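You operate a simulated robot arm through the tools that you are given. There is no shell and no other tool. Be economical: measure what you need, move in short steps, check, and stop when the job is done.

The job below is to be done with a simulated robot arm. You get a single attempt, and the scene is never put back.

TASK
Strip the wire eye and put its thimble in the worn bin.
Fine: slack off grip nuts three, two, one in turn before the thimble comes out.

It is judged by the outcome, as a careful person would: the job done as asked, and still so three seconds after it is handed in. It fails if anything else is knocked over, pushed out of place, dropped, spilled or broken.

THE ROBOT
A 7-joint arm with a two-finger parallel gripper, fixed in place. Base frame: the origin is at the foot of the arm, x ahead of it, y to its left, z up; the work surface is at about z = 0.85. Units: m, degrees, N and s.
With the tool pointing down near the work surface it reaches from about 0.3 to 0.7 m from the base axis. Its first joint turns from -66.0 to 66.0 degrees. Payload 1.57 kg.
Tool frame: the origin (TCP) lies between the finger pads and is the grasp point; the fingertips stand 0.03 m ahead of it; z points along the fingers, y is the line along which they close. Largest opening 0.11 m; finger width 0.024, thickness 0.012; the body of the gripper, 0.048 by 0.112 m, starts 0.078 m behind the TCP.
Orientation is told as [roll, pitch, yaw] about the base's x, y, z axes, in that order, counted from this pose: with the fingers straight down and closing along the base's y, the tool's x points along the base's -x, its y along +y and its z along -z.

THE INTERFACE
- The arm moves only by the tool move_arm. Its argument "rows" is a list of rows, each an object (a shift or turn left out is 0, a gripper value left out holds the last) with "travel": the shift along the tool's x, y, z in mm, a list of three; "angular": the turn, a rotation vector about the tool's x, y, z in rad, a list of three. In form: [{"travel": [tx, ty, tz], "angular": [rx, ry, rz]}, ...]. A call has 1 to 12 rows; each row is the pose to reach, as a shift and turn from the pose commanded when the call began, along the tool's axes at that moment. "hand" is the finger opening in mm, from 0 to 110, set as the call begins (left out, the last holds). A row lasts 0.2 s, in which the tool goes at most 0.05 m and 8.6 degrees; a call with a longer step from one row to the next is refused whole, and so is a gripper value outside its range. A pose out of reach is approached as far as the arm can. The call stops where the force on the tool passes 40 N (or 10 N more than at its start, if that is more) or the arm is blocked; 0.2 s more then pass. Each finger travels about 0.108 m/s and halts on what it meets, pressing with about 25 N; the grip force reading is that of the motor and also rises with nothing between the fingers. The clock runs only during rows and for 0.2 s after the last one: add rows that repeat a pose to give the fingers time. It gives the time, the measured TCP pose, the force on the tool (base axes), the opening and the grip force at its end, in the units of the frame above (readings bear some noise).
- Cameras (640 x 400 px; columns grow to the right, rows downward): "scene" is fixed at [0.1699, -0.3941, 1.4087]; the picture's right is [0.76, -0.65, 0.00], its down [-0.34, -0.40, -0.85] and it looks along [0.56, 0.64, -0.53] (base axes); focal length 312 px, centre (320, 200). "wrist" rides on the gripper at [-0.036, 0, -0.08] in the tool frame; the picture's right is [0.00, -1.00, 0.00], its down [0.97, 0.00, -0.24] and it looks along [0.24, 0.00, 0.97] (tool axes); focal length 218 px, centre (320, 200).
- grab_frame(camera): a new picture of that camera. It takes no simulated time.
- probe_pixels(camera, pixels): there is no depth. For up to 12 entries [column, row, z] of the newest picture of that camera ("zoom" is the newest enlarged one), the place [x, y] in the base frame at which the ray of that pixel passes the height z, good to about 0.003 m. It takes no simulated time.
- close_up(camera, box): a new picture of the part [left, top, right, bottom] of that camera's present view, enlarged. It takes no simulated time.
- hand_in(): hands the job in; it is judged then, once.

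Work in short steps. Measure before you move; look again where a grasp or a placing could have gone wrong, and mend it. You have 80 turns and 54 pictures in all, those below and enlarged ones among them. Open the gripper and draw the arm clear of the work before you hand the job in, unless the task says otherwise; then end with one line.

The tools are called after "Request:" as name(argument=value, ...) on one line, values as JSON. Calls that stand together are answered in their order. move_arm: Moves the arm, as the interface text tells. Its arguments: {"type":"object","properties":{"rows":{"type":"array"},"hand":{"type":"number"}},"required":["rows"]} The other tools are called the same way: grab_frame (camera) takes a picture; probe_pixels (camera, pixels) gives the place at which the rays of pixels pass given heights; close_up (camera, box) takes an enlarged picture of a part of a camera's view; hand_in () hands the job in.

At the start:

```text
time: 0.0
tool_pos: [0.3362, 0.1421, 1.1516]
tcp_rot: [0.0, -0.1, -0.2]
force: [0.0, 0.4, -1.3]
grip_width: 0.1099
grasp_force: 0.1
```

scene: 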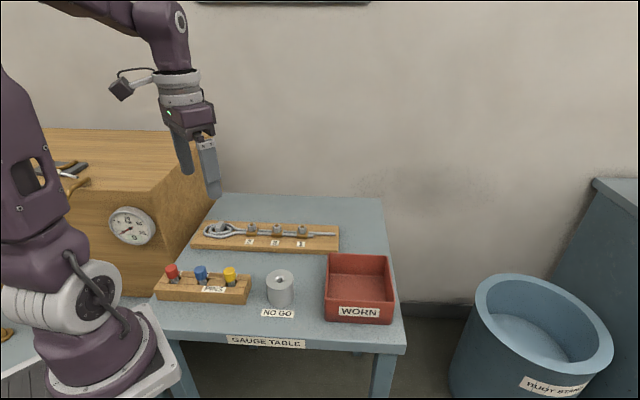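
wrist: 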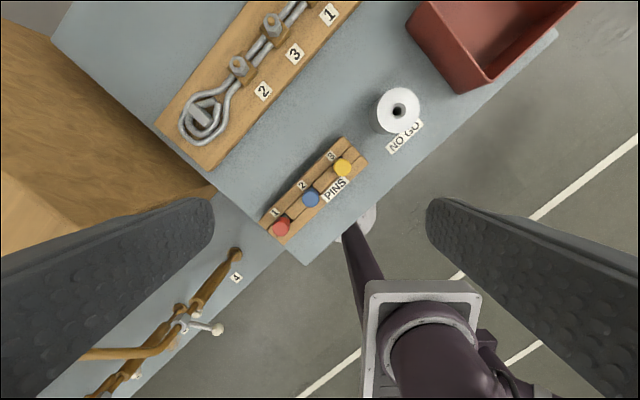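

The wire eye lies on the wooden board, with nuts labelled 2, 3, 1 from left to right (scene about 250,230 to 303,230). I'll enlarge that area in both cameras.

Request:
close_up(camera="scene", box=[180, 205, 350, 265])

Request:
close_up(camera="wrist", box=[150, 0, 400, 160])

```text
3.76 times, centred on (265, 235) of scene
```

zoom: 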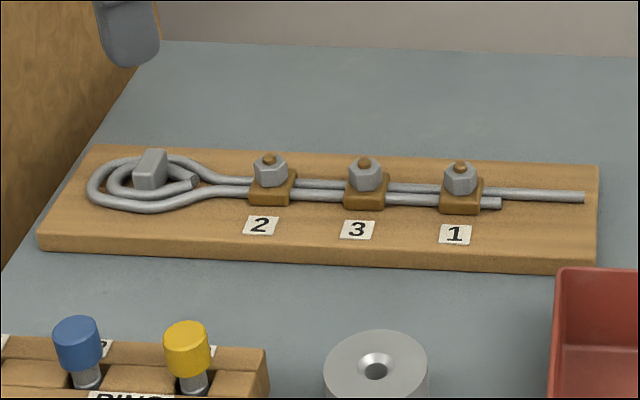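

```text
2.50 times, centred on (275, 80) of wrist
```

zoom: 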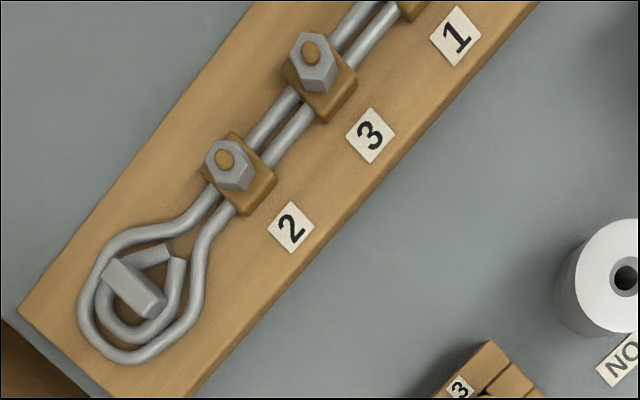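

Nuts 2, 3, 1 and the block on the thimble are visible. I'll probe rough positions from the scene view.

Request:
grab_frame(camera="scene")

Request:
probe_pixels(camera="scene", pixels=[[251.5, 227, 0.9], [276.5, 228, 0.9], [302, 229.5, 0.9], [220, 229, 0.9], [190, 249, 0.85], [339, 254, 0.85], [251.5, 227, 0.88], [302, 229.5, 0.88], [360, 290, 0.86], [328, 255, 0.9], [392, 310, 0.9]])

Request:
probe_pixels(camera="wrist", pixels=[[240, 66, 0.89], [274, 25, 0.89], [203, 112, 0.89], [240, 66, 0.87], [274, 25, 0.87], [240, 66, 0.91], [274, 25, 0.91], [203, 112, 0.87], [203, 112, 0.91]])

```text
49 pictures are left
```

scene: 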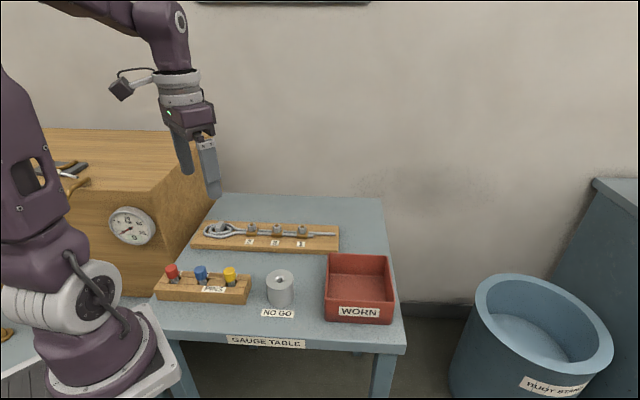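

```text
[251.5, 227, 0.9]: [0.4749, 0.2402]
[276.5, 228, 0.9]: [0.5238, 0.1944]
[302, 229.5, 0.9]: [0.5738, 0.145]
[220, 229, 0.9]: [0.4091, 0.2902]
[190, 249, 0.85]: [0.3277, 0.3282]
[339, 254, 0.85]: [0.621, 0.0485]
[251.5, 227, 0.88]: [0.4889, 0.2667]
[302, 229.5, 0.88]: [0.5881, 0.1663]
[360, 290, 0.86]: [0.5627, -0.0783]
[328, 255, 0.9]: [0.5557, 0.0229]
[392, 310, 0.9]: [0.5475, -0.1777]
```

```text
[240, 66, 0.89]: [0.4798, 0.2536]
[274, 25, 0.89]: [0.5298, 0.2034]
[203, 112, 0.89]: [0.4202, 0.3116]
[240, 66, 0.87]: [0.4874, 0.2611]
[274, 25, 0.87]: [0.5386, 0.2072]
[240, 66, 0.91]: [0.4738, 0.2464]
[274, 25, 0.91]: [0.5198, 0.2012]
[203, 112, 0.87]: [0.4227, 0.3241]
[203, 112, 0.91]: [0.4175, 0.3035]
```

Nuts stand at about 2:(0.48,0.25), 3:(0.53,0.20), 1:(0.58,0.155). I'll move to a point above nut 3, keeping well clear, and partly close the fingers.

Request:
move_arm(rows=[{"travel": [-40, 12, 10]}, {"travel": [-80, 25, 35]}, {"travel": [-120, 40, 65]}, {"travel": [-155, 50, 100]}, {"travel": [-180, 58, 138]}, {"travel": [-194, 61, 165]}, {"travel": [-194, 61, 165]}], hand=50)

Request:
grab_frame(camera="wrist")

```text
refused: row 3 steps farther than a row can; nothing moved
```

```text
48 pictures are left
```

wrist: 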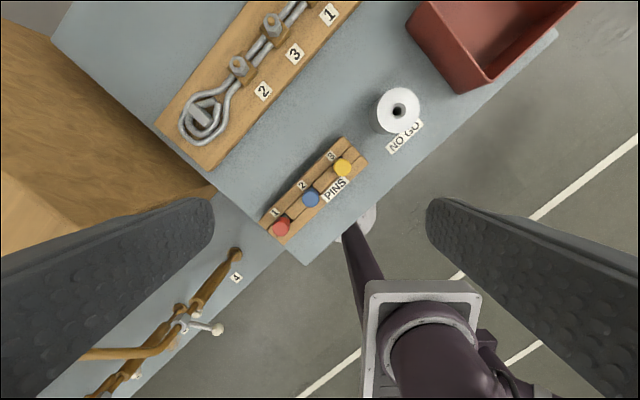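

One step was over 50 mm, so nothing moved. I'm sending the same path in smaller steps.

Request:
move_arm(rows=[{"travel": [-36, 12, 10]}, {"travel": [-72, 24, 30]}, {"travel": [-106, 36, 55]}, {"travel": [-138, 46, 82]}, {"travel": [-166, 54, 110]}, {"travel": [-186, 59, 140]}, {"travel": [-194, 61, 165]}, {"travel": [-194, 61, 165]}], hand=50)

Request:
grab_frame(camera="wrist")

```text
time: 1.8
tool_pos: [0.5319, 0.2032, 0.9887]
tcp_rot: [0.0, 0.0, -0.1]
force: [-0.3, 0.2, -0.2]
grip_width: 0.0502
grasp_force: 0.0
```

```text
47 pictures are left
```

wrist: 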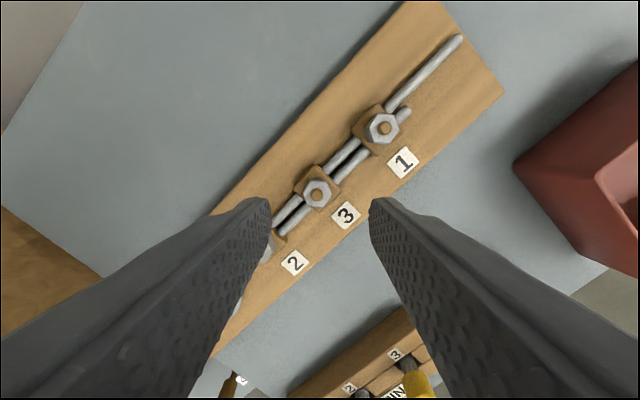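

Nut 3 is at about pixel (318,193), near the fingers' axis. I'll enlarge the view to read the orientation of its flats.

Request:
close_up(camera="wrist", box=[270, 90, 430, 250])

Request:
probe_pixels(camera="wrist", pixels=[[318, 193, 0.89], [318, 193, 0.9], [383, 128, 0.89], [383, 128, 0.9], [263, 248, 0.89], [318, 193, 0.88]])

Request:
close_up(camera="scene", box=[230, 205, 330, 265])

```text
2.50 times, centred on (350, 170) of wrist
```

zoom: 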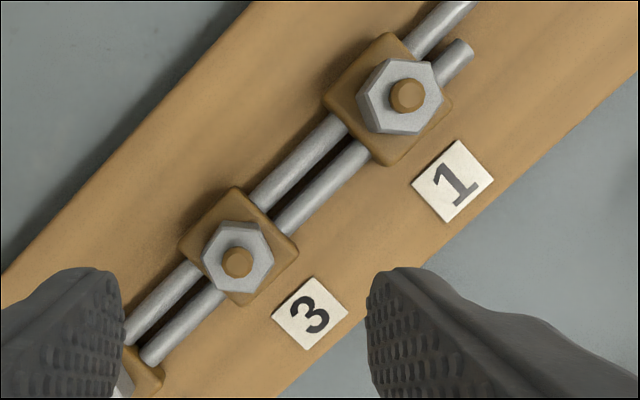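

```text
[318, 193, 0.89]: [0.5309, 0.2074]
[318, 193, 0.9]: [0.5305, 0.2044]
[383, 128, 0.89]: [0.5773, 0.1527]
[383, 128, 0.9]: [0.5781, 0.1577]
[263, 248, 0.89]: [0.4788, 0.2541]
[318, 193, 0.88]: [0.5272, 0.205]
```

```text
6.40 times, centred on (280, 235) of scene
```

zoom: 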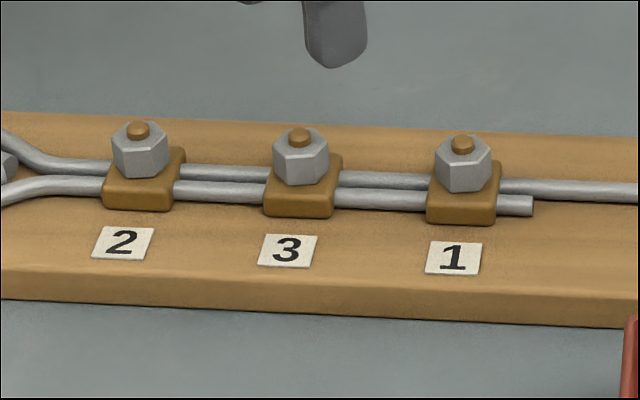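

Nut 3's flats have normals at about 22°, 82° and -38° in the picture, and its top is at z≈0.895, centre ≈(0.531,0.205). I'll turn the tool clockwise about 38° while centring over the nut, with the opening cut to 44 mm.

Request:
move_arm(rows=[{"travel": [0, 0, 0], "angular": [0, 0, 0.14]}, {"travel": [0, 1, 0], "angular": [0, 0, 0.28]}, {"travel": [0, 2, 5], "angular": [0, 0, 0.42]}, {"travel": [1, 2, 15], "angular": [0, 0, 0.56]}, {"travel": [1, 2, 25], "angular": [0, 0, 0.663]}, {"travel": [1, 2, 35], "angular": [0, 0, 0.663]}, {"travel": [1, 2, 35], "angular": [0, 0, 0.663]}], hand=44)

Request:
grab_frame(camera="wrist")

Request:
close_up(camera="wrist", box=[240, 180, 400, 280])

```text
time: 3.4
tool_pos: [0.5309, 0.2039, 0.953]
tcp_rot: [0.0, -0.1, -38.1]
force: [-0.1, -0.5, -0.4]
grip_width: 0.0442
grasp_force: 0.1
```

```text
44 pictures are left
```

wrist: 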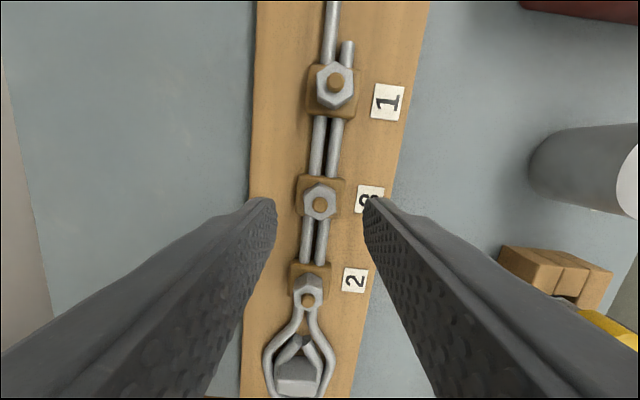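

```text
4.00 times, centred on (320, 230) of wrist
```

zoom: 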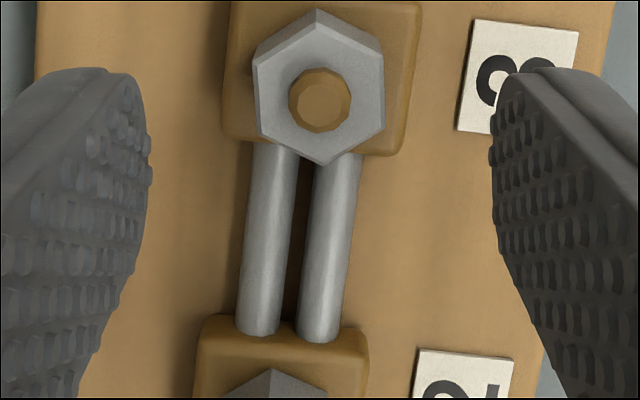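

The flats are square to the fingers and the nut centre is at pixel (320,204), on the tool axis. I'll descend 38 mm so the tips are at about z=0.885, without closing yet.

Request:
move_arm(rows=[{"travel": [0.5, 0, 15]}, {"travel": [0.5, 0, 28]}, {"travel": [0.5, 0, 38]}, {"travel": [0.5, 0, 38]}], hand=44)

Request:
close_up(camera="scene", box=[220, 195, 330, 265])

```text
time: 4.4
tool_pos: [0.529, 0.2051, 0.9143]
tcp_rot: [0.0, -0.1, -37.9]
force: [-0.5, -0.8, 0.3]
grip_width: 0.0438
grasp_force: 0.1
```

```text
5.71 times, centred on (275, 230) of scene
```

zoom: 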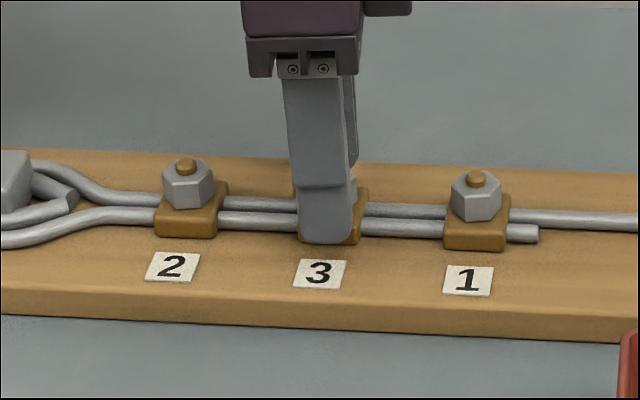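

The fingers straddle nut 3 with no contact force. Closing on it now.

Request:
move_arm(rows=[{"travel": [0, 0, 0]}, {"travel": [0, 0, 0]}, {"travel": [0, 0, 0]}], hand=0)

```text
time: 5.2
tool_pos: [0.5305, 0.2057, 0.9141]
tcp_rot: [0.0, 0.0, -38.0]
force: [5.5, 4.5, -5.9]
grip_width: 0.0237
grasp_force: 35.7
```

Nut 3 is gripped at 23.7 mm. I'll turn counter-clockwise (seen from above) about 60°.

Request:
move_arm(rows=[{"angular": [0, 0, -0.12]}, {"angular": [0, 0, -0.24]}, {"angular": [0, 0, -0.36]}, {"angular": [0, 0, -0.48]}, {"angular": [0, 0, -0.6]}, {"angular": [0, 0, -0.72]}, {"angular": [0, 0, -0.84]}, {"angular": [0, 0, -0.96]}, {"angular": [0, 0, -1.06]}, {"angular": [0, 0, -1.06]}])

Request:
close_up(camera="scene", box=[220, 195, 330, 265])

```text
time: 7.4
tool_pos: [0.5308, 0.2056, 0.9155]
tcp_rot: [0.0, 0.0, 22.9]
force: [5.8, 5.1, -5.8]
grip_width: 0.0235
grasp_force: 36.2
```

```text
5.71 times, centred on (275, 230) of scene
```

zoom: 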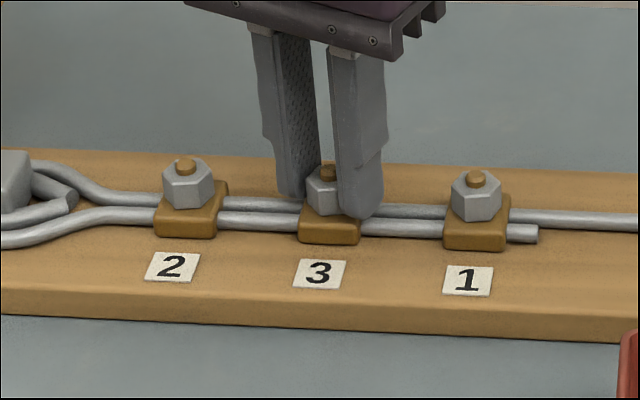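

The nut followed (width constant, forces low). I'll continue counter-clockwise another 60°.

Request:
move_arm(rows=[{"angular": [0, 0, -0.12]}, {"angular": [0, 0, -0.24]}, {"angular": [0, 0, -0.36]}, {"angular": [0, 0, -0.48]}, {"angular": [0, 0, -0.6]}, {"angular": [0, 0, -0.6]}])

Request:
close_up(camera="scene", box=[220, 195, 330, 265])

```text
time: 8.8
tool_pos: [0.53, 0.2047, 0.9148]
tcp_rot: [0.0, 0.0, 57.3]
force: [11.2, 1.6, -2.9]
grip_width: 0.0238
grasp_force: 35.7
```

```text
5.71 times, centred on (275, 230) of scene
```

zoom: 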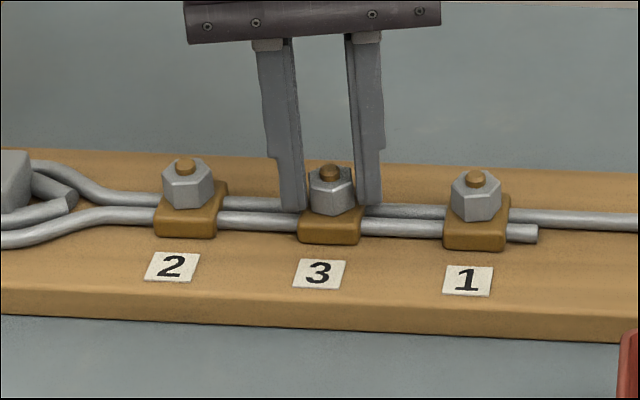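

At +57° the nut has visibly rotated with the fingers (about 95° in all). I'll keep turning towards +95°, watching for a joint limit.

Request:
move_arm(rows=[{"angular": [0, 0, -0.12]}, {"angular": [0, 0, -0.24]}, {"angular": [0, 0, -0.36]}, {"angular": [0, 0, -0.48]}, {"angular": [0, 0, -0.6]}, {"angular": [0, 0, -0.6]}])

Request:
close_up(camera="scene", box=[220, 195, 330, 265])

```text
time: 10.2
tool_pos: [0.5296, 0.2045, 0.9154]
tcp_rot: [0.0, -0.1, 91.6]
force: [17.8, -3.7, -10.1]
grip_width: 0.0237
grasp_force: 35.6
```

```text
5.71 times, centred on (275, 230) of scene
```

zoom: 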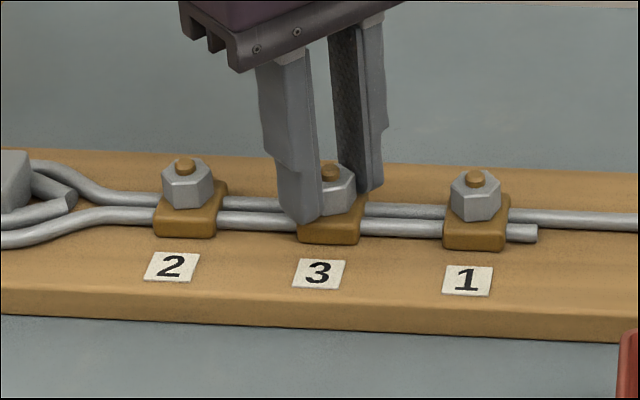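

About 130° turned; side force is growing a little (18 N). I'll release, rise, and look at the nut.

Request:
move_arm(rows=[{"travel": [0, 0, 0]}, {"travel": [0, 0, 0]}, {"travel": [0, 0, -20]}, {"travel": [0, 0, -45]}, {"travel": [0, 0, -45]}], hand=44)

Request:
close_up(camera="scene", box=[230, 205, 330, 265])

Request:
close_up(camera="wrist", box=[220, 130, 420, 255])

```text
time: 11.4
tool_pos: [0.5289, 0.2053, 0.9591]
tcp_rot: [0.0, 0.0, 91.6]
force: [0.1, -0.2, 0.3]
grip_width: 0.0444
grasp_force: 0.0
```

```text
6.40 times, centred on (280, 235) of scene
```

zoom: 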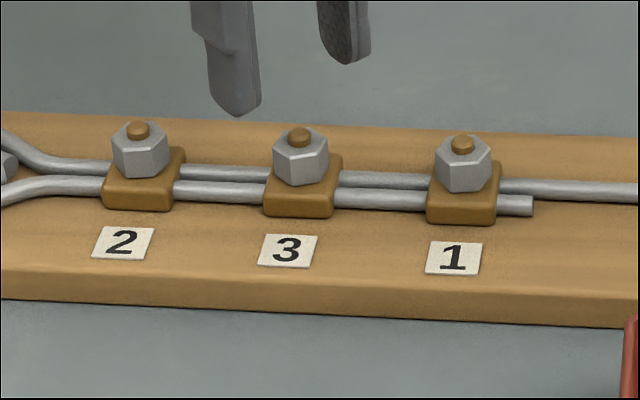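

```text
3.20 times, centred on (320, 192) of wrist
```

zoom: 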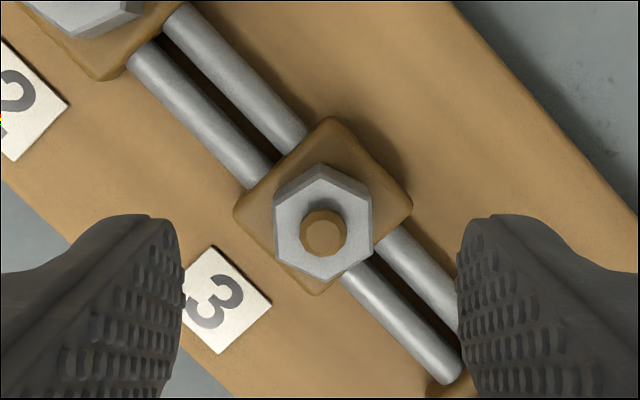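

I want the nut's exact angle relative to the fingers, so I'm enlarging further.

Request:
close_up(camera="wrist", box=[290, 175, 354, 225])

Request:
close_up(camera="scene", box=[240, 210, 320, 260])

```text
8.00 times, centred on (322, 200) of wrist
```

zoom: 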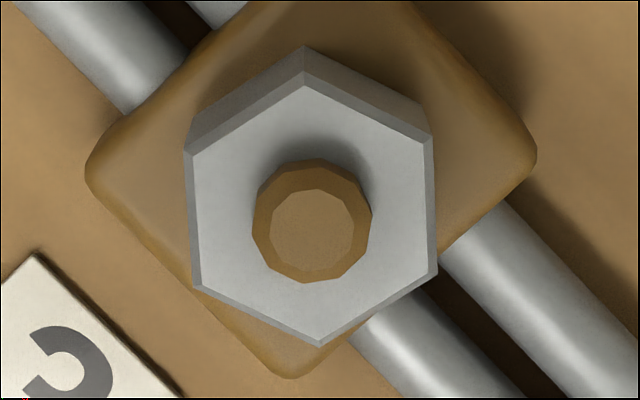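

```text
8.00 times, centred on (280, 235) of scene
```

zoom: 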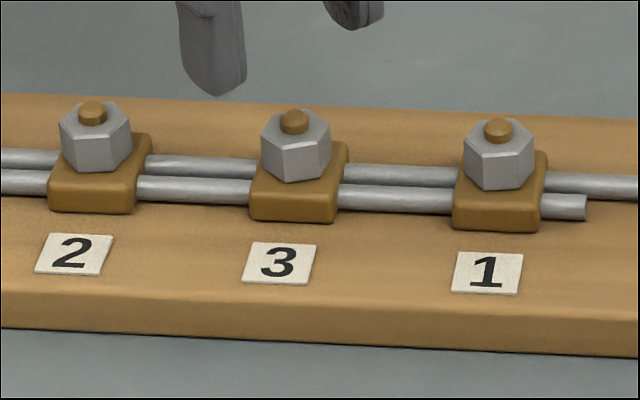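

Flats are within about 3° of the fingers, so nut 3 really turned about 130°. To be certain it's slack I'll take a second bite, turning the tool back above the nut first.

Request:
move_arm(rows=[{"angular": [0, 0, 0.145]}, {"angular": [0, 0, 0.29]}, {"angular": [0, 0, 0.435]}, {"angular": [0, 0, 0.58]}, {"angular": [0, 0, 0.725]}, {"angular": [0, 0, 0.87]}, {"angular": [0, 0, 1.015]}, {"angular": [0, 0, 1.16]}, {"angular": [0, 0, 1.305]}, {"angular": [0, 0, 1.45]}, {"angular": [0, 0, 1.595]}, {"angular": [0, 0, 1.74]}])

Request:
move_arm(rows=[{"angular": [0, 0, 0.145]}, {"angular": [0, 0, 0.29]}, {"angular": [0, 0, 0.32]}, {"angular": [0, 0, 0.32]}])

Request:
close_up(camera="wrist", box=[240, 150, 400, 250])

```text
time: 14.0
tool_pos: [0.5296, 0.2047, 0.9594]
tcp_rot: [-0.1, 0.0, -8.4]
force: [-0.1, 0.8, 0.1]
grip_width: 0.044
grasp_force: 0.1
```

```text
time: 15.0
tool_pos: [0.5293, 0.2049, 0.9594]
tcp_rot: [0.0, 0.0, -26.6]
force: [0.7, -0.3, -0.1]
grip_width: 0.0439
grasp_force: 0.1
```

```text
4.00 times, centred on (320, 200) of wrist
```

zoom: 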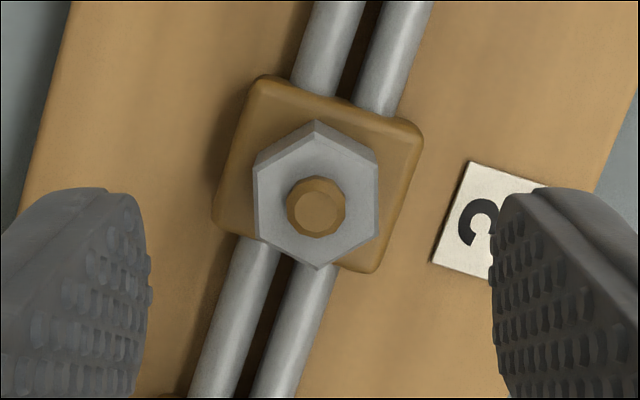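

The nut is aligned with the fingers again, centre at (319,202). I'll descend 45 mm, then close and turn.

Request:
move_arm(rows=[{"travel": [0.5, 0, 18]}, {"travel": [0.5, 0, 34]}, {"travel": [0.5, 0, 44.5]}, {"travel": [0.5, 0, 44.5]}])

Request:
move_arm(rows=[{"travel": [0, 0, 0]}, {"travel": [0, 0, 0]}, {"travel": [0, 0, 0]}], hand=0)

Request:
move_arm(rows=[{"angular": [0, 0, -0.14]}, {"angular": [0, 0, -0.28]}, {"angular": [0, 0, -0.42]}, {"angular": [0, 0, -0.56]}, {"angular": [0, 0, -0.7]}, {"angular": [0, 0, -0.84]}, {"angular": [0, 0, -0.98]}, {"angular": [0, 0, -1.12]}, {"angular": [0, 0, -1.26]}, {"angular": [0, 0, -1.4]}, {"angular": [0, 0, -1.54]}, {"angular": [0, 0, -1.54]}])

Request:
close_up(camera="scene", box=[230, 200, 330, 262])

```text
time: 16.0
tool_pos: [0.529, 0.2049, 0.916]
tcp_rot: [0.1, 0.1, -26.6]
force: [-0.3, 0.7, -0.9]
grip_width: 0.044
grasp_force: 0.1
```

```text
time: 16.8
tool_pos: [0.5296, 0.2054, 0.915]
tcp_rot: [0.2, 0.1, -26.5]
force: [6.0, 7.9, -6.7]
grip_width: 0.0237
grasp_force: 35.6
```

```text
time: 19.4
tool_pos: [0.5302, 0.2044, 0.9155]
tcp_rot: [0.0, 0.0, 61.9]
force: [10.7, -10.3, 3.3]
grip_width: 0.0226
grasp_force: 35.1
```

```text
6.40 times, centred on (280, 231) of scene
```

zoom: 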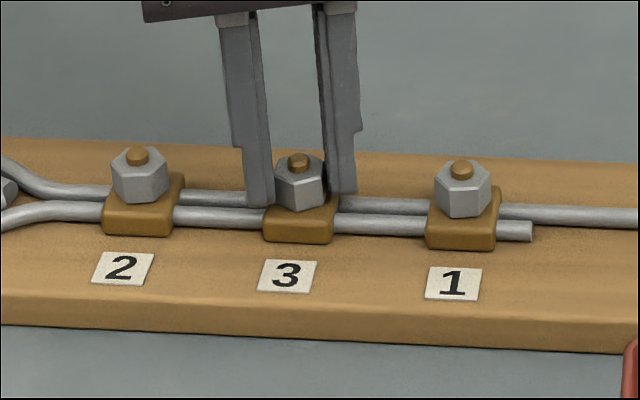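

Nut 3 has now turned about 218° in all. I'll release, rise, move to nut 2 and turn the tool back to about -38°.

Request:
move_arm(rows=[{"travel": [0, 0, 0]}, {"travel": [0, 0, 0]}, {"travel": [0, 0, -22]}, {"travel": [0, 0, -50]}, {"travel": [-10, 30, -60], "angular": [0, 0, 0.14]}, {"travel": [-20.6, 67.7, -60], "angular": [0, 0, 0.28]}, {"travel": [-20.6, 67.7, -60], "angular": [0, 0, 0.425]}, {"travel": [-20.6, 67.7, -60], "angular": [0, 0, 0.57]}, {"travel": [-20.6, 67.7, -60], "angular": [0, 0, 0.715]}, {"travel": [-20.6, 67.7, -60], "angular": [0, 0, 0.86]}, {"travel": [-20.6, 67.7, -60], "angular": [0, 0, 1.0]}, {"travel": [-20.6, 67.7, -60], "angular": [0, 0, 1.14]}], hand=44)

Request:
move_arm(rows=[{"angular": [0, 0, 0.145]}, {"angular": [0, 0, 0.29]}, {"angular": [0, 0, 0.435]}, {"angular": [0, 0, 0.58]}, {"angular": [0, 0, 0.6]}])

Request:
grab_frame(camera="wrist")

Request:
close_up(camera="wrist", box=[240, 130, 400, 230])

```text
time: 22.0
tool_pos: [0.48, 0.2549, 0.9748]
tcp_rot: [0.1, -0.1, -3.7]
force: [1.2, 0.0, -0.6]
grip_width: 0.0442
grasp_force: 0.0
```

```text
time: 23.2
tool_pos: [0.4787, 0.2548, 0.9738]
tcp_rot: [0.0, 0.1, -38.2]
force: [0.1, -0.1, 0.1]
grip_width: 0.0439
grasp_force: 0.2
```

```text
32 pictures are left
```

wrist: 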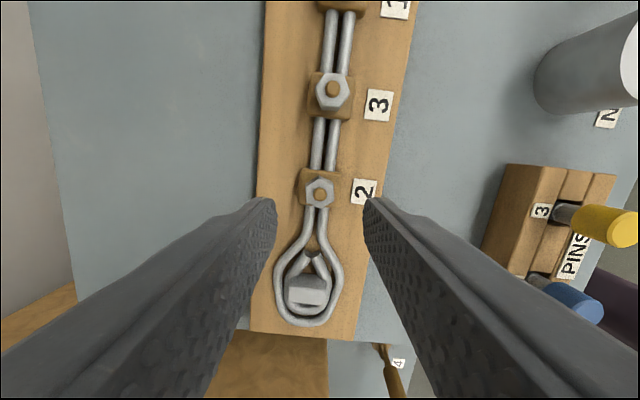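

```text
4.00 times, centred on (320, 180) of wrist
```

zoom: 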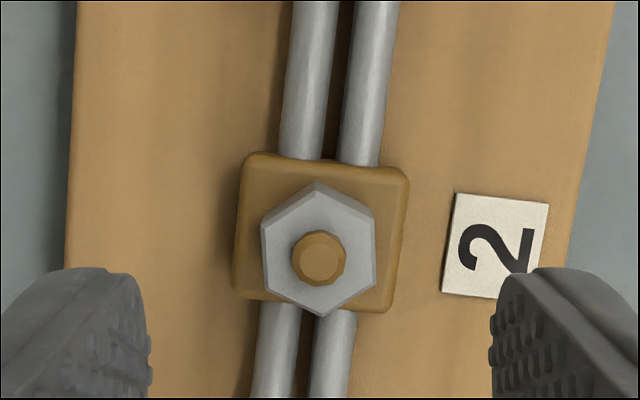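

Nut 2 is aligned (centre ≈(320,194), so 1.5 mm ahead along tool -x). To get the whole turn in one bite I'll first rotate another 60° clockwise while still above it.

Request:
move_arm(rows=[{"travel": [-1.5, 0, 0], "angular": [0, 0, 0.14]}, {"travel": [-1.5, 0, 0], "angular": [0, 0, 0.28]}, {"travel": [-1.5, 0, 0], "angular": [0, 0, 0.42]}, {"travel": [-1.5, 0, 0], "angular": [0, 0, 0.56]}, {"travel": [-1.5, 0, 0], "angular": [0, 0, 0.7]}, {"travel": [-1.5, 0, 5], "angular": [0, 0, 0.84]}, {"travel": [-1.5, 0, 10], "angular": [0, 0, 0.98]}, {"travel": [-1.5, 0, 15], "angular": [0, 0, 1.06]}, {"travel": [-1.5, 0, 15], "angular": [0, 0, 1.06]}])

Request:
close_up(camera="wrist", box=[240, 150, 400, 250])

```text
time: 25.2
tool_pos: [0.4817, 0.2546, 0.9598]
tcp_rot: [0.0, -0.1, -98.9]
force: [0.2, -0.1, 0.3]
grip_width: 0.0441
grasp_force: 0.0
```

```text
4.00 times, centred on (320, 200) of wrist
```

zoom: 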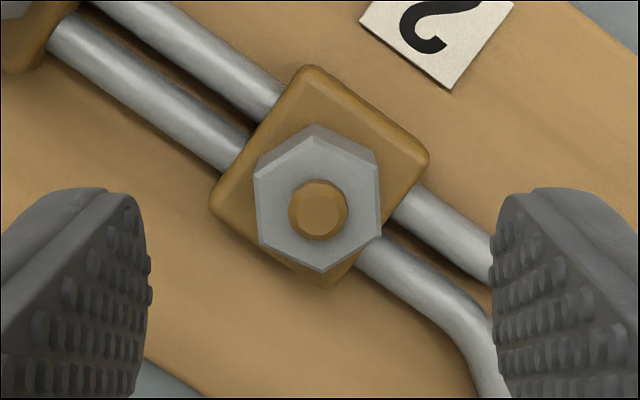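

The wrist reached -98.9° freely, and the nut is centred at about (319,202) and aligned. I'll descend, close and turn counter-clockwise.

Request:
move_arm(rows=[{"travel": [1, 0, 18]}, {"travel": [1, 0, 34]}, {"travel": [1, 0, 45]}, {"travel": [1, 0, 45]}])

Request:
move_arm(rows=[{"travel": [0, 0, 0]}, {"travel": [0, 0, 0]}, {"travel": [0, 0, 0]}], hand=0)

Request:
move_arm(rows=[{"angular": [0, 0, -0.14]}, {"angular": [0, 0, -0.28]}, {"angular": [0, 0, -0.42]}, {"angular": [0, 0, -0.56]}, {"angular": [0, 0, -0.7]}, {"angular": [0, 0, -0.84]}, {"angular": [0, 0, -0.98]}, {"angular": [0, 0, -1.12]}, {"angular": [0, 0, -1.26]}, {"angular": [0, 0, -1.4]}, {"angular": [0, 0, -1.54]}, {"angular": [0, 0, -1.68]}])

Request:
close_up(camera="scene", box=[210, 200, 310, 262])

```text
time: 26.2
tool_pos: [0.4805, 0.2556, 0.9147]
tcp_rot: [0.0, 0.0, -98.7]
force: [0.4, 0.4, -0.1]
grip_width: 0.0445
grasp_force: 0.0
```

```text
time: 27.0
tool_pos: [0.481, 0.2551, 0.915]
tcp_rot: [0.0, 0.0, -98.7]
force: [6.5, -0.4, -4.8]
grip_width: 0.0236
grasp_force: 35.7
```

```text
time: 29.6
tool_pos: [0.4802, 0.2543, 0.9151]
tcp_rot: [-0.1, 0.2, -2.2]
force: [-2.5, -11.8, -6.7]
grip_width: 0.0237
grasp_force: 35.5
```

```text
6.40 times, centred on (260, 231) of scene
```

zoom: 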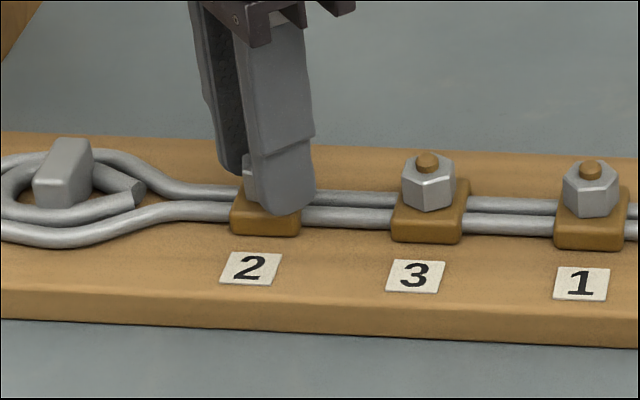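

Gripping well and turning cleanly; continuing counter-clockwise to about +94°, with nut 2 then at about 193° in all, then on to about +115°.

Request:
move_arm(rows=[{"angular": [0, 0, -0.14]}, {"angular": [0, 0, -0.28]}, {"angular": [0, 0, -0.42]}, {"angular": [0, 0, -0.56]}, {"angular": [0, 0, -0.7]}, {"angular": [0, 0, -0.84]}, {"angular": [0, 0, -0.98]}, {"angular": [0, 0, -1.12]}, {"angular": [0, 0, -1.26]}, {"angular": [0, 0, -1.4]}, {"angular": [0, 0, -1.54]}, {"angular": [0, 0, -1.68]}])

Request:
move_arm(rows=[{"angular": [0, 0, -0.14]}, {"angular": [0, 0, -0.28]}, {"angular": [0, 0, -0.38]}, {"angular": [0, 0, -0.38]}])

```text
time: 32.2
tool_pos: [0.4801, 0.2536, 0.9156]
tcp_rot: [0.0, 0.0, 93.9]
force: [2.2, -18.7, -5.8]
grip_width: 0.0235
grasp_force: 35.5
```

```text
time: 33.2
tool_pos: [0.4785, 0.2577, 0.917]
tcp_rot: [-0.1, -0.2, 115.8]
force: [-8.5, 3.8, -5.0]
grip_width: 0.0232
grasp_force: 35.6
```

Nut 2 has turned about 214°. I'll release, rise and travel to above nut 1, unwinding the wrist on the way.

Request:
move_arm(rows=[{"travel": [0, 0, 0]}, {"travel": [0, 0, 0]}, {"travel": [0, 0, -25]}, {"travel": [0, 0, -58]}, {"travel": [35, -12, -60], "angular": [0, 0, 0.14]}, {"travel": [70, -24, -60], "angular": [0, 0, 0.28]}, {"travel": [105, -36, -60], "angular": [0, 0, 0.425]}, {"travel": [131.7, -45.1, -60], "angular": [0, 0, 0.57]}, {"travel": [131.7, -45.1, -60], "angular": [0, 0, 0.715]}, {"travel": [131.7, -45.1, -60], "angular": [0, 0, 0.86]}, {"travel": [131.7, -45.1, -60], "angular": [0, 0, 1.0]}, {"travel": [131.7, -45.1, -60], "angular": [0, 0, 1.14]}], hand=44)

Request:
move_arm(rows=[{"angular": [0, 0, 0.145]}, {"angular": [0, 0, 0.29]}, {"angular": [0, 0, 0.435]}, {"angular": [0, 0, 0.58]}, {"angular": [0, 0, 0.725]}, {"angular": [0, 0, 0.87]}, {"angular": [0, 0, 1.015]}, {"angular": [0, 0, 1.16]}, {"angular": [0, 0, 1.305]}, {"angular": [0, 0, 1.45]}, {"angular": [0, 0, 1.54]}, {"angular": [0, 0, 1.54]}])

Request:
close_up(camera="wrist", box=[240, 140, 400, 240])

Request:
close_up(camera="scene", box=[210, 200, 330, 275])

```text
time: 35.8
tool_pos: [0.5792, 0.1553, 0.9756]
tcp_rot: [0.0, 0.1, 50.1]
force: [0.1, -0.5, 0.1]
grip_width: 0.044
grasp_force: 0.1
```

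```text
time: 38.4
tool_pos: [0.5779, 0.1551, 0.9749]
tcp_rot: [-0.1, 0.0, -38.0]
force: [0.5, 0.0, -0.9]
grip_width: 0.044
grasp_force: 0.1
```

```text
4.00 times, centred on (320, 190) of wrist
```

zoom: 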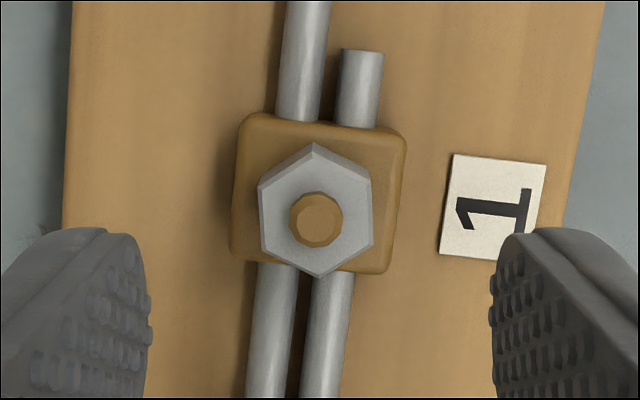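

```text
5.33 times, centred on (270, 238) of scene
```

zoom: 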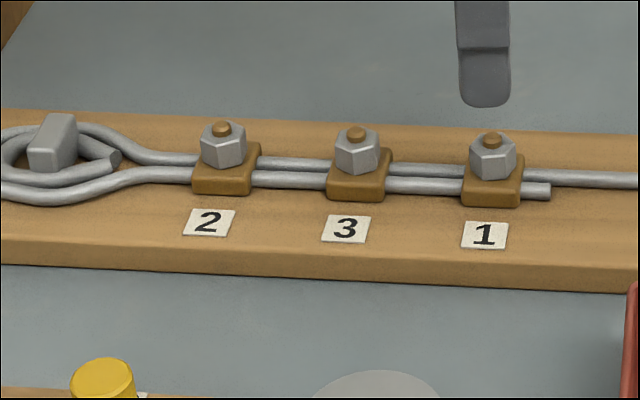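

Nut 1 is aligned, centre (319,194). Same procedure: rotate 60° further clockwise with a small centring shift, descend and close.

Request:
move_arm(rows=[{"travel": [-1, 0.5, 0], "angular": [0, 0, 0.14]}, {"travel": [-1, 0.5, 0], "angular": [0, 0, 0.28]}, {"travel": [-1, 0.5, 0], "angular": [0, 0, 0.42]}, {"travel": [-1, 0.5, 0], "angular": [0, 0, 0.56]}, {"travel": [-1, 0.5, 0], "angular": [0, 0, 0.7]}, {"travel": [-1, 0.5, 5], "angular": [0, 0, 0.84]}, {"travel": [-1, 0.5, 15], "angular": [0, 0, 0.98]}, {"travel": [-1, 0.5, 30], "angular": [0, 0, 1.06]}, {"travel": [-1, 0.5, 45], "angular": [0, 0, 1.06]}, {"travel": [-1, 0.5, 60], "angular": [0, 0, 1.06]}, {"travel": [-1, 0.5, 60], "angular": [0, 0, 1.06]}])

Request:
move_arm(rows=[{"travel": [0, 0, 0]}, {"travel": [0, 0, 0]}, {"travel": [0, 0, 0]}], hand=0)

```text
time: 40.8
tool_pos: [0.5786, 0.157, 0.9155]
tcp_rot: [0.0, -0.1, -98.7]
force: [0.5, 0.5, -0.3]
grip_width: 0.0438
grasp_force: 0.0
```

```text
time: 41.6
tool_pos: [0.5794, 0.1544, 0.9149]
tcp_rot: [0.1, 0.0, -98.7]
force: [11.6, -0.4, -6.6]
grip_width: 0.0236
grasp_force: 35.5
```

Nut 1 is gripped at 23.6 mm. Turning counter-clockwise through about 214° as before.

Request:
move_arm(rows=[{"angular": [0, 0, -0.14]}, {"angular": [0, 0, -0.28]}, {"angular": [0, 0, -0.42]}, {"angular": [0, 0, -0.56]}, {"angular": [0, 0, -0.7]}, {"angular": [0, 0, -0.84]}, {"angular": [0, 0, -0.98]}, {"angular": [0, 0, -1.12]}, {"angular": [0, 0, -1.26]}, {"angular": [0, 0, -1.4]}, {"angular": [0, 0, -1.54]}, {"angular": [0, 0, -1.68]}])

Request:
move_arm(rows=[{"angular": [0, 0, -0.14]}, {"angular": [0, 0, -0.28]}, {"angular": [0, 0, -0.42]}, {"angular": [0, 0, -0.56]}, {"angular": [0, 0, -0.7]}, {"angular": [0, 0, -0.84]}, {"angular": [0, 0, -0.98]}, {"angular": [0, 0, -1.12]}, {"angular": [0, 0, -1.26]}, {"angular": [0, 0, -1.4]}, {"angular": [0, 0, -1.54]}, {"angular": [0, 0, -1.68]}])

Request:
move_arm(rows=[{"angular": [0, 0, -0.14]}, {"angular": [0, 0, -0.28]}, {"angular": [0, 0, -0.38]}, {"angular": [0, 0, -0.38]}])

Request:
close_up(camera="scene", box=[210, 200, 330, 275])

```text
time: 44.2
tool_pos: [0.5801, 0.156, 0.9146]
tcp_rot: [-0.1, 0.0, -2.4]
force: [17.7, -5.1, 3.4]
grip_width: 0.0238
grasp_force: 36.0
```

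```text
time: 46.8
tool_pos: [0.5799, 0.1565, 0.9165]
tcp_rot: [-0.2, 0.0, 93.9]
force: [20.0, -8.4, 3.0]
grip_width: 0.0234
grasp_force: 35.9
```

```text
time: 47.8
tool_pos: [0.5795, 0.1578, 0.9157]
tcp_rot: [0.0, -0.2, 115.8]
force: [13.7, 5.7, 3.7]
grip_width: 0.0233
grasp_force: 35.8
```

```text
5.33 times, centred on (270, 238) of scene
```

zoom: 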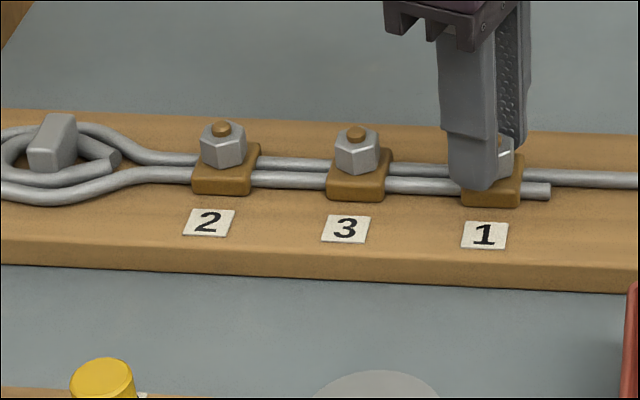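

Nut 1 has also turned about 214°, with the order 3, 2, 1 kept. Before going to the thimble I'll release and rise straight up, and measure where the cabinet beside the board stands.

Request:
move_arm(rows=[{"travel": [0, 0, 0]}, {"travel": [0, 0, 0]}, {"travel": [0, 0, -25]}, {"travel": [0, 0, -60]}, {"travel": [0, 0, -100]}, {"travel": [0, 0, -100]}], hand=44)

Request:
close_up(camera="scene", box=[80, 120, 340, 282])

Request:
probe_pixels(camera="scene", pixels=[[205, 210, 0.85], [160, 280, 0.85], [150, 191, 1.0], [150, 191, 1.05], [150, 191, 1.1], [209, 150, 1.05], [209, 150, 1.1], [209, 150, 1.0]])

```text
time: 49.2
tool_pos: [0.5794, 0.1564, 1.0163]
tcp_rot: [0.0, 0.0, 115.6]
force: [-0.2, 0.2, 0.2]
grip_width: 0.0441
grasp_force: 0.1
```

```text
2.46 times, centred on (210, 201) of scene
```

zoom: 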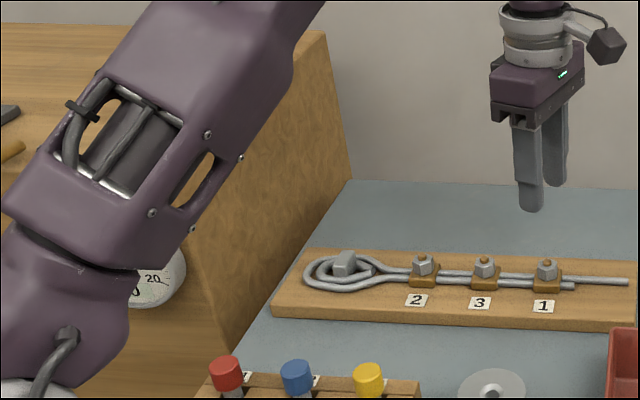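

```text
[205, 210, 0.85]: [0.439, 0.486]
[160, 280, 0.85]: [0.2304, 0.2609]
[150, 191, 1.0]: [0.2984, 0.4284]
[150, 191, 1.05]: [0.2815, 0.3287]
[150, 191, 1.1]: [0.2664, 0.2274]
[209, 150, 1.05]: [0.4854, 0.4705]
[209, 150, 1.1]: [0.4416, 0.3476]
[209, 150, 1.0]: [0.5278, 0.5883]
```

The cabinet face is about 0.11 m from the thimble and its top is at about z=1.05; with the fingers closing along the board line (yaw≈48°) there is about 5 cm to spare. I'll move above the thimble at height 1.01 and turn to 48°.

Request:
move_arm(rows=[{"travel": [-35, 12, 0], "angular": [0, 0, 0.14]}, {"travel": [-70, 25, 0], "angular": [0, 0, 0.28]}, {"travel": [-105, 37, 0], "angular": [0, 0, 0.42]}, {"travel": [-140, 50, 0], "angular": [0, 0, 0.56]}, {"travel": [-175, 62, 0], "angular": [0, 0, 0.7]}, {"travel": [-200.5, 71.4, 0], "angular": [0, 0, 0.84]}, {"travel": [-200.5, 71.4, 0], "angular": [0, 0, 0.98]}, {"travel": [-200.5, 71.4, 0], "angular": [0, 0, 1.12]}, {"travel": [-200.5, 71.4, 10], "angular": [0, 0, 1.18]}, {"travel": [-200.5, 71.4, 10], "angular": [0, 0, 1.18]}])

Request:
grab_frame(camera="wrist")

Request:
close_up(camera="wrist", box=[240, 130, 400, 230])

```text
time: 51.4
tool_pos: [0.4287, 0.306, 1.0048]
tcp_rot: [0.0, 0.1, 47.9]
force: [0.0, 0.1, 0.3]
grip_width: 0.0439
grasp_force: 0.0
```

```text
24 pictures are left
```

wrist: 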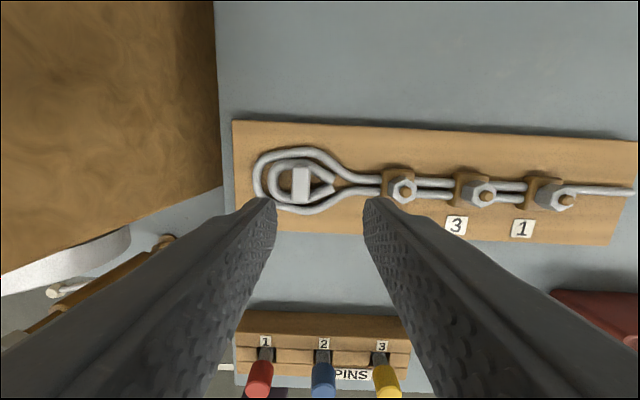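

```text
4.00 times, centred on (320, 180) of wrist
```

zoom: 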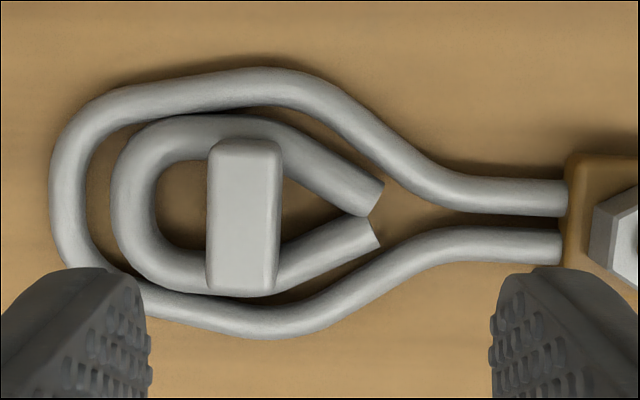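

The block's thin sides face the finger axis; its top is at about pixel (301,185), z≈0.893, so it's about 17 mm along tool +y. I'll shift over it and lower to about 0.955 to check.

Request:
move_arm(rows=[{"travel": [-1, 8, 10]}, {"travel": [-2, 17, 25]}, {"travel": [-2.5, 17, 50]}, {"travel": [-2.5, 17, 50]}])

Request:
close_up(camera="wrist", box=[240, 150, 400, 250])

Request:
close_up(camera="scene", box=[170, 180, 270, 260])

```text
time: 52.4
tool_pos: [0.4163, 0.3202, 0.954]
tcp_rot: [0.1, 0.0, 48.0]
force: [-0.5, -0.1, -0.9]
grip_width: 0.044
grasp_force: 0.1
```

```text
4.00 times, centred on (320, 200) of wrist
```

zoom: 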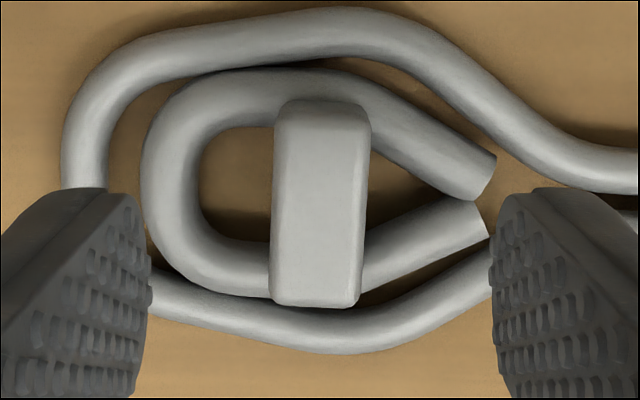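

```text
5.00 times, centred on (220, 220) of scene
```

zoom: 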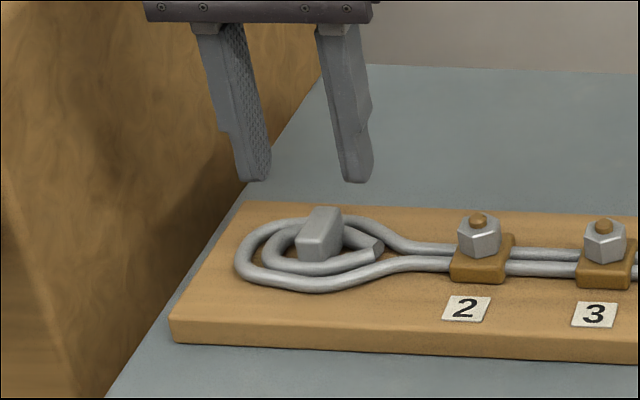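

The block is centred at (320,201), skewed about 2.5°. I'll correct that, descend 40 mm and close.

Request:
move_arm(rows=[{"travel": [0, 0, 15], "angular": [0, 0, 0.04]}, {"travel": [0, 0, 30], "angular": [0, 0, 0.04]}, {"travel": [0, 0, 40], "angular": [0, 0, 0.04]}, {"travel": [0, 0, 40], "angular": [0, 0, 0.04]}])

Request:
move_arm(rows=[{"travel": [0, 0, 0]}, {"travel": [0, 0, 0]}, {"travel": [0, 0, 0]}], hand=0)

Request:
close_up(camera="scene", box=[170, 180, 270, 260])

```text
time: 53.4
tool_pos: [0.4168, 0.3195, 0.9143]
tcp_rot: [0.1, 0.0, 45.7]
force: [-0.6, 0.5, -0.2]
grip_width: 0.0442
grasp_force: 0.1
```

```text
time: 54.2
tool_pos: [0.4173, 0.32, 0.9155]
tcp_rot: [0.0, 0.0, 45.7]
force: [-0.1, 0.2, 0.0]
grip_width: 0.0153
grasp_force: 24.4
```

```text
5.00 times, centred on (220, 220) of scene
```

zoom: 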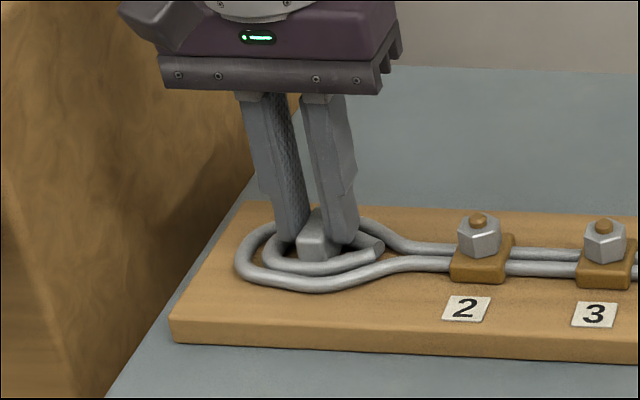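

The thimble's block is gripped at 15.3 mm. I'll lift slowly and watch the force.

Request:
move_arm(rows=[{"travel": [0, 0, -3]}, {"travel": [0, 0, -6]}, {"travel": [0, 0, -10]}, {"travel": [0, 0, -15]}, {"travel": [0, 0, -20]}])

Request:
close_up(camera="scene", box=[170, 180, 330, 275])

```text
time: 55.4
tool_pos: [0.4162, 0.3188, 0.9356]
tcp_rot: [0.0, 0.1, 45.7]
force: [0.0, 0.6, -0.1]
grip_width: 0.0151
grasp_force: 24.9
```

```text
4.00 times, centred on (250, 228) of scene
```

zoom: 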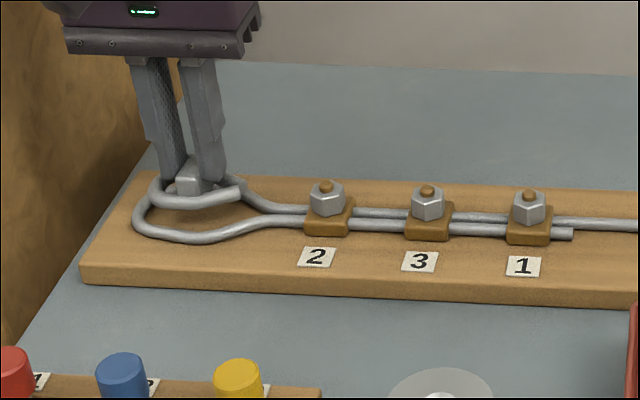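

The thimble came out freely, wire eye still in place. I'll raise it to about z=1.03 and measure the worn bin.

Request:
move_arm(rows=[{"travel": [0, 0, -30]}, {"travel": [0, 0, -65]}, {"travel": [0, 0, -95]}, {"travel": [0, 0, -95]}])

Request:
close_up(camera="scene", box=[250, 230, 410, 330])

Request:
probe_pixels(camera="zoom", pixels=[[305, 356, 0.85], [580, 372, 0.85], [315, 98, 0.9], [545, 108, 0.9], [580, 295, 0.9], [305, 280, 0.9], [315, 98, 0.91], [580, 295, 0.91], [305, 280, 0.91], [440, 230, 0.86]])

```text
time: 56.4
tool_pos: [0.416, 0.3189, 1.0312]
tcp_rot: [0.0, 0.0, 45.7]
force: [0.2, -0.2, -1.4]
grip_width: 0.0153
grasp_force: 24.3
```

```text
4.00 times, centred on (330, 280) of scene
```

zoom: 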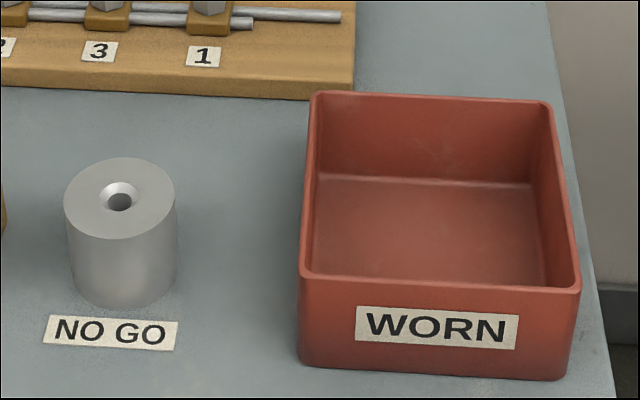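

```text
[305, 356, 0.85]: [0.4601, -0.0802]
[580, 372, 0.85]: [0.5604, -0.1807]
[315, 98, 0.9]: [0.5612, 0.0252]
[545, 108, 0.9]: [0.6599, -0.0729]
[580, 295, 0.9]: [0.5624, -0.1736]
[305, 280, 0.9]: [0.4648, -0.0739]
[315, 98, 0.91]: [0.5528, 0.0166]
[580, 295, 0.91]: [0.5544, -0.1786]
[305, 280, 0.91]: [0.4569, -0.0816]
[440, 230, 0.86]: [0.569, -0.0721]
```

The bin rim is at z≈0.907, centred at about (0.557,-0.078), with sides at 45°, matching the gripper. I'll carry the thimble across at z≈1.03, above everything.

Request:
move_arm(rows=[{"travel": [15, -30, 0]}, {"travel": [34, -69, 0]}, {"travel": [54, -109, 0]}, {"travel": [73, -149, 0]}, {"travel": [93, -189, 0]}, {"travel": [112, -228, 0]}, {"travel": [131, -267, 0]}, {"travel": [150, -306, 0]}, {"travel": [169, -344, 0]}, {"travel": [181, -368, 0]}, {"travel": [185.8, -378.1, 0]}, {"travel": [185.8, -378.1, 0]}])

Request:
grab_frame(camera="wrist")

Request:
grab_frame(camera="scene")

```text
time: 59.0
tool_pos: [0.5591, -0.0779, 1.0302]
tcp_rot: [0.1, 0.1, 45.6]
force: [0.3, -0.4, -1.0]
grip_width: 0.0153
grasp_force: 24.6
```

```text
17 pictures are left
```

wrist: 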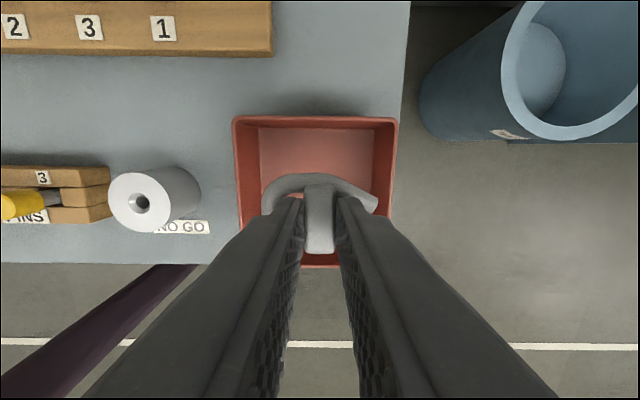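

```text
16 pictures are left
```

scene: 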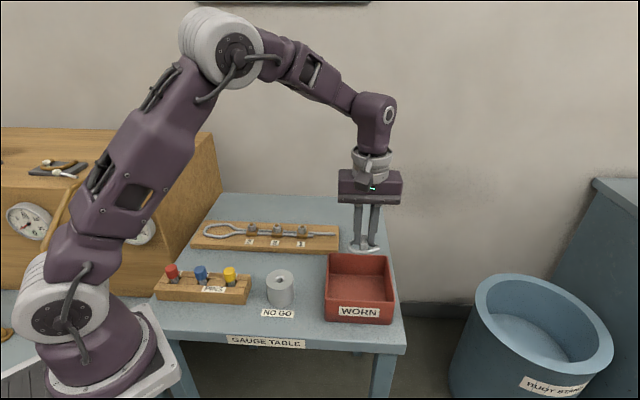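

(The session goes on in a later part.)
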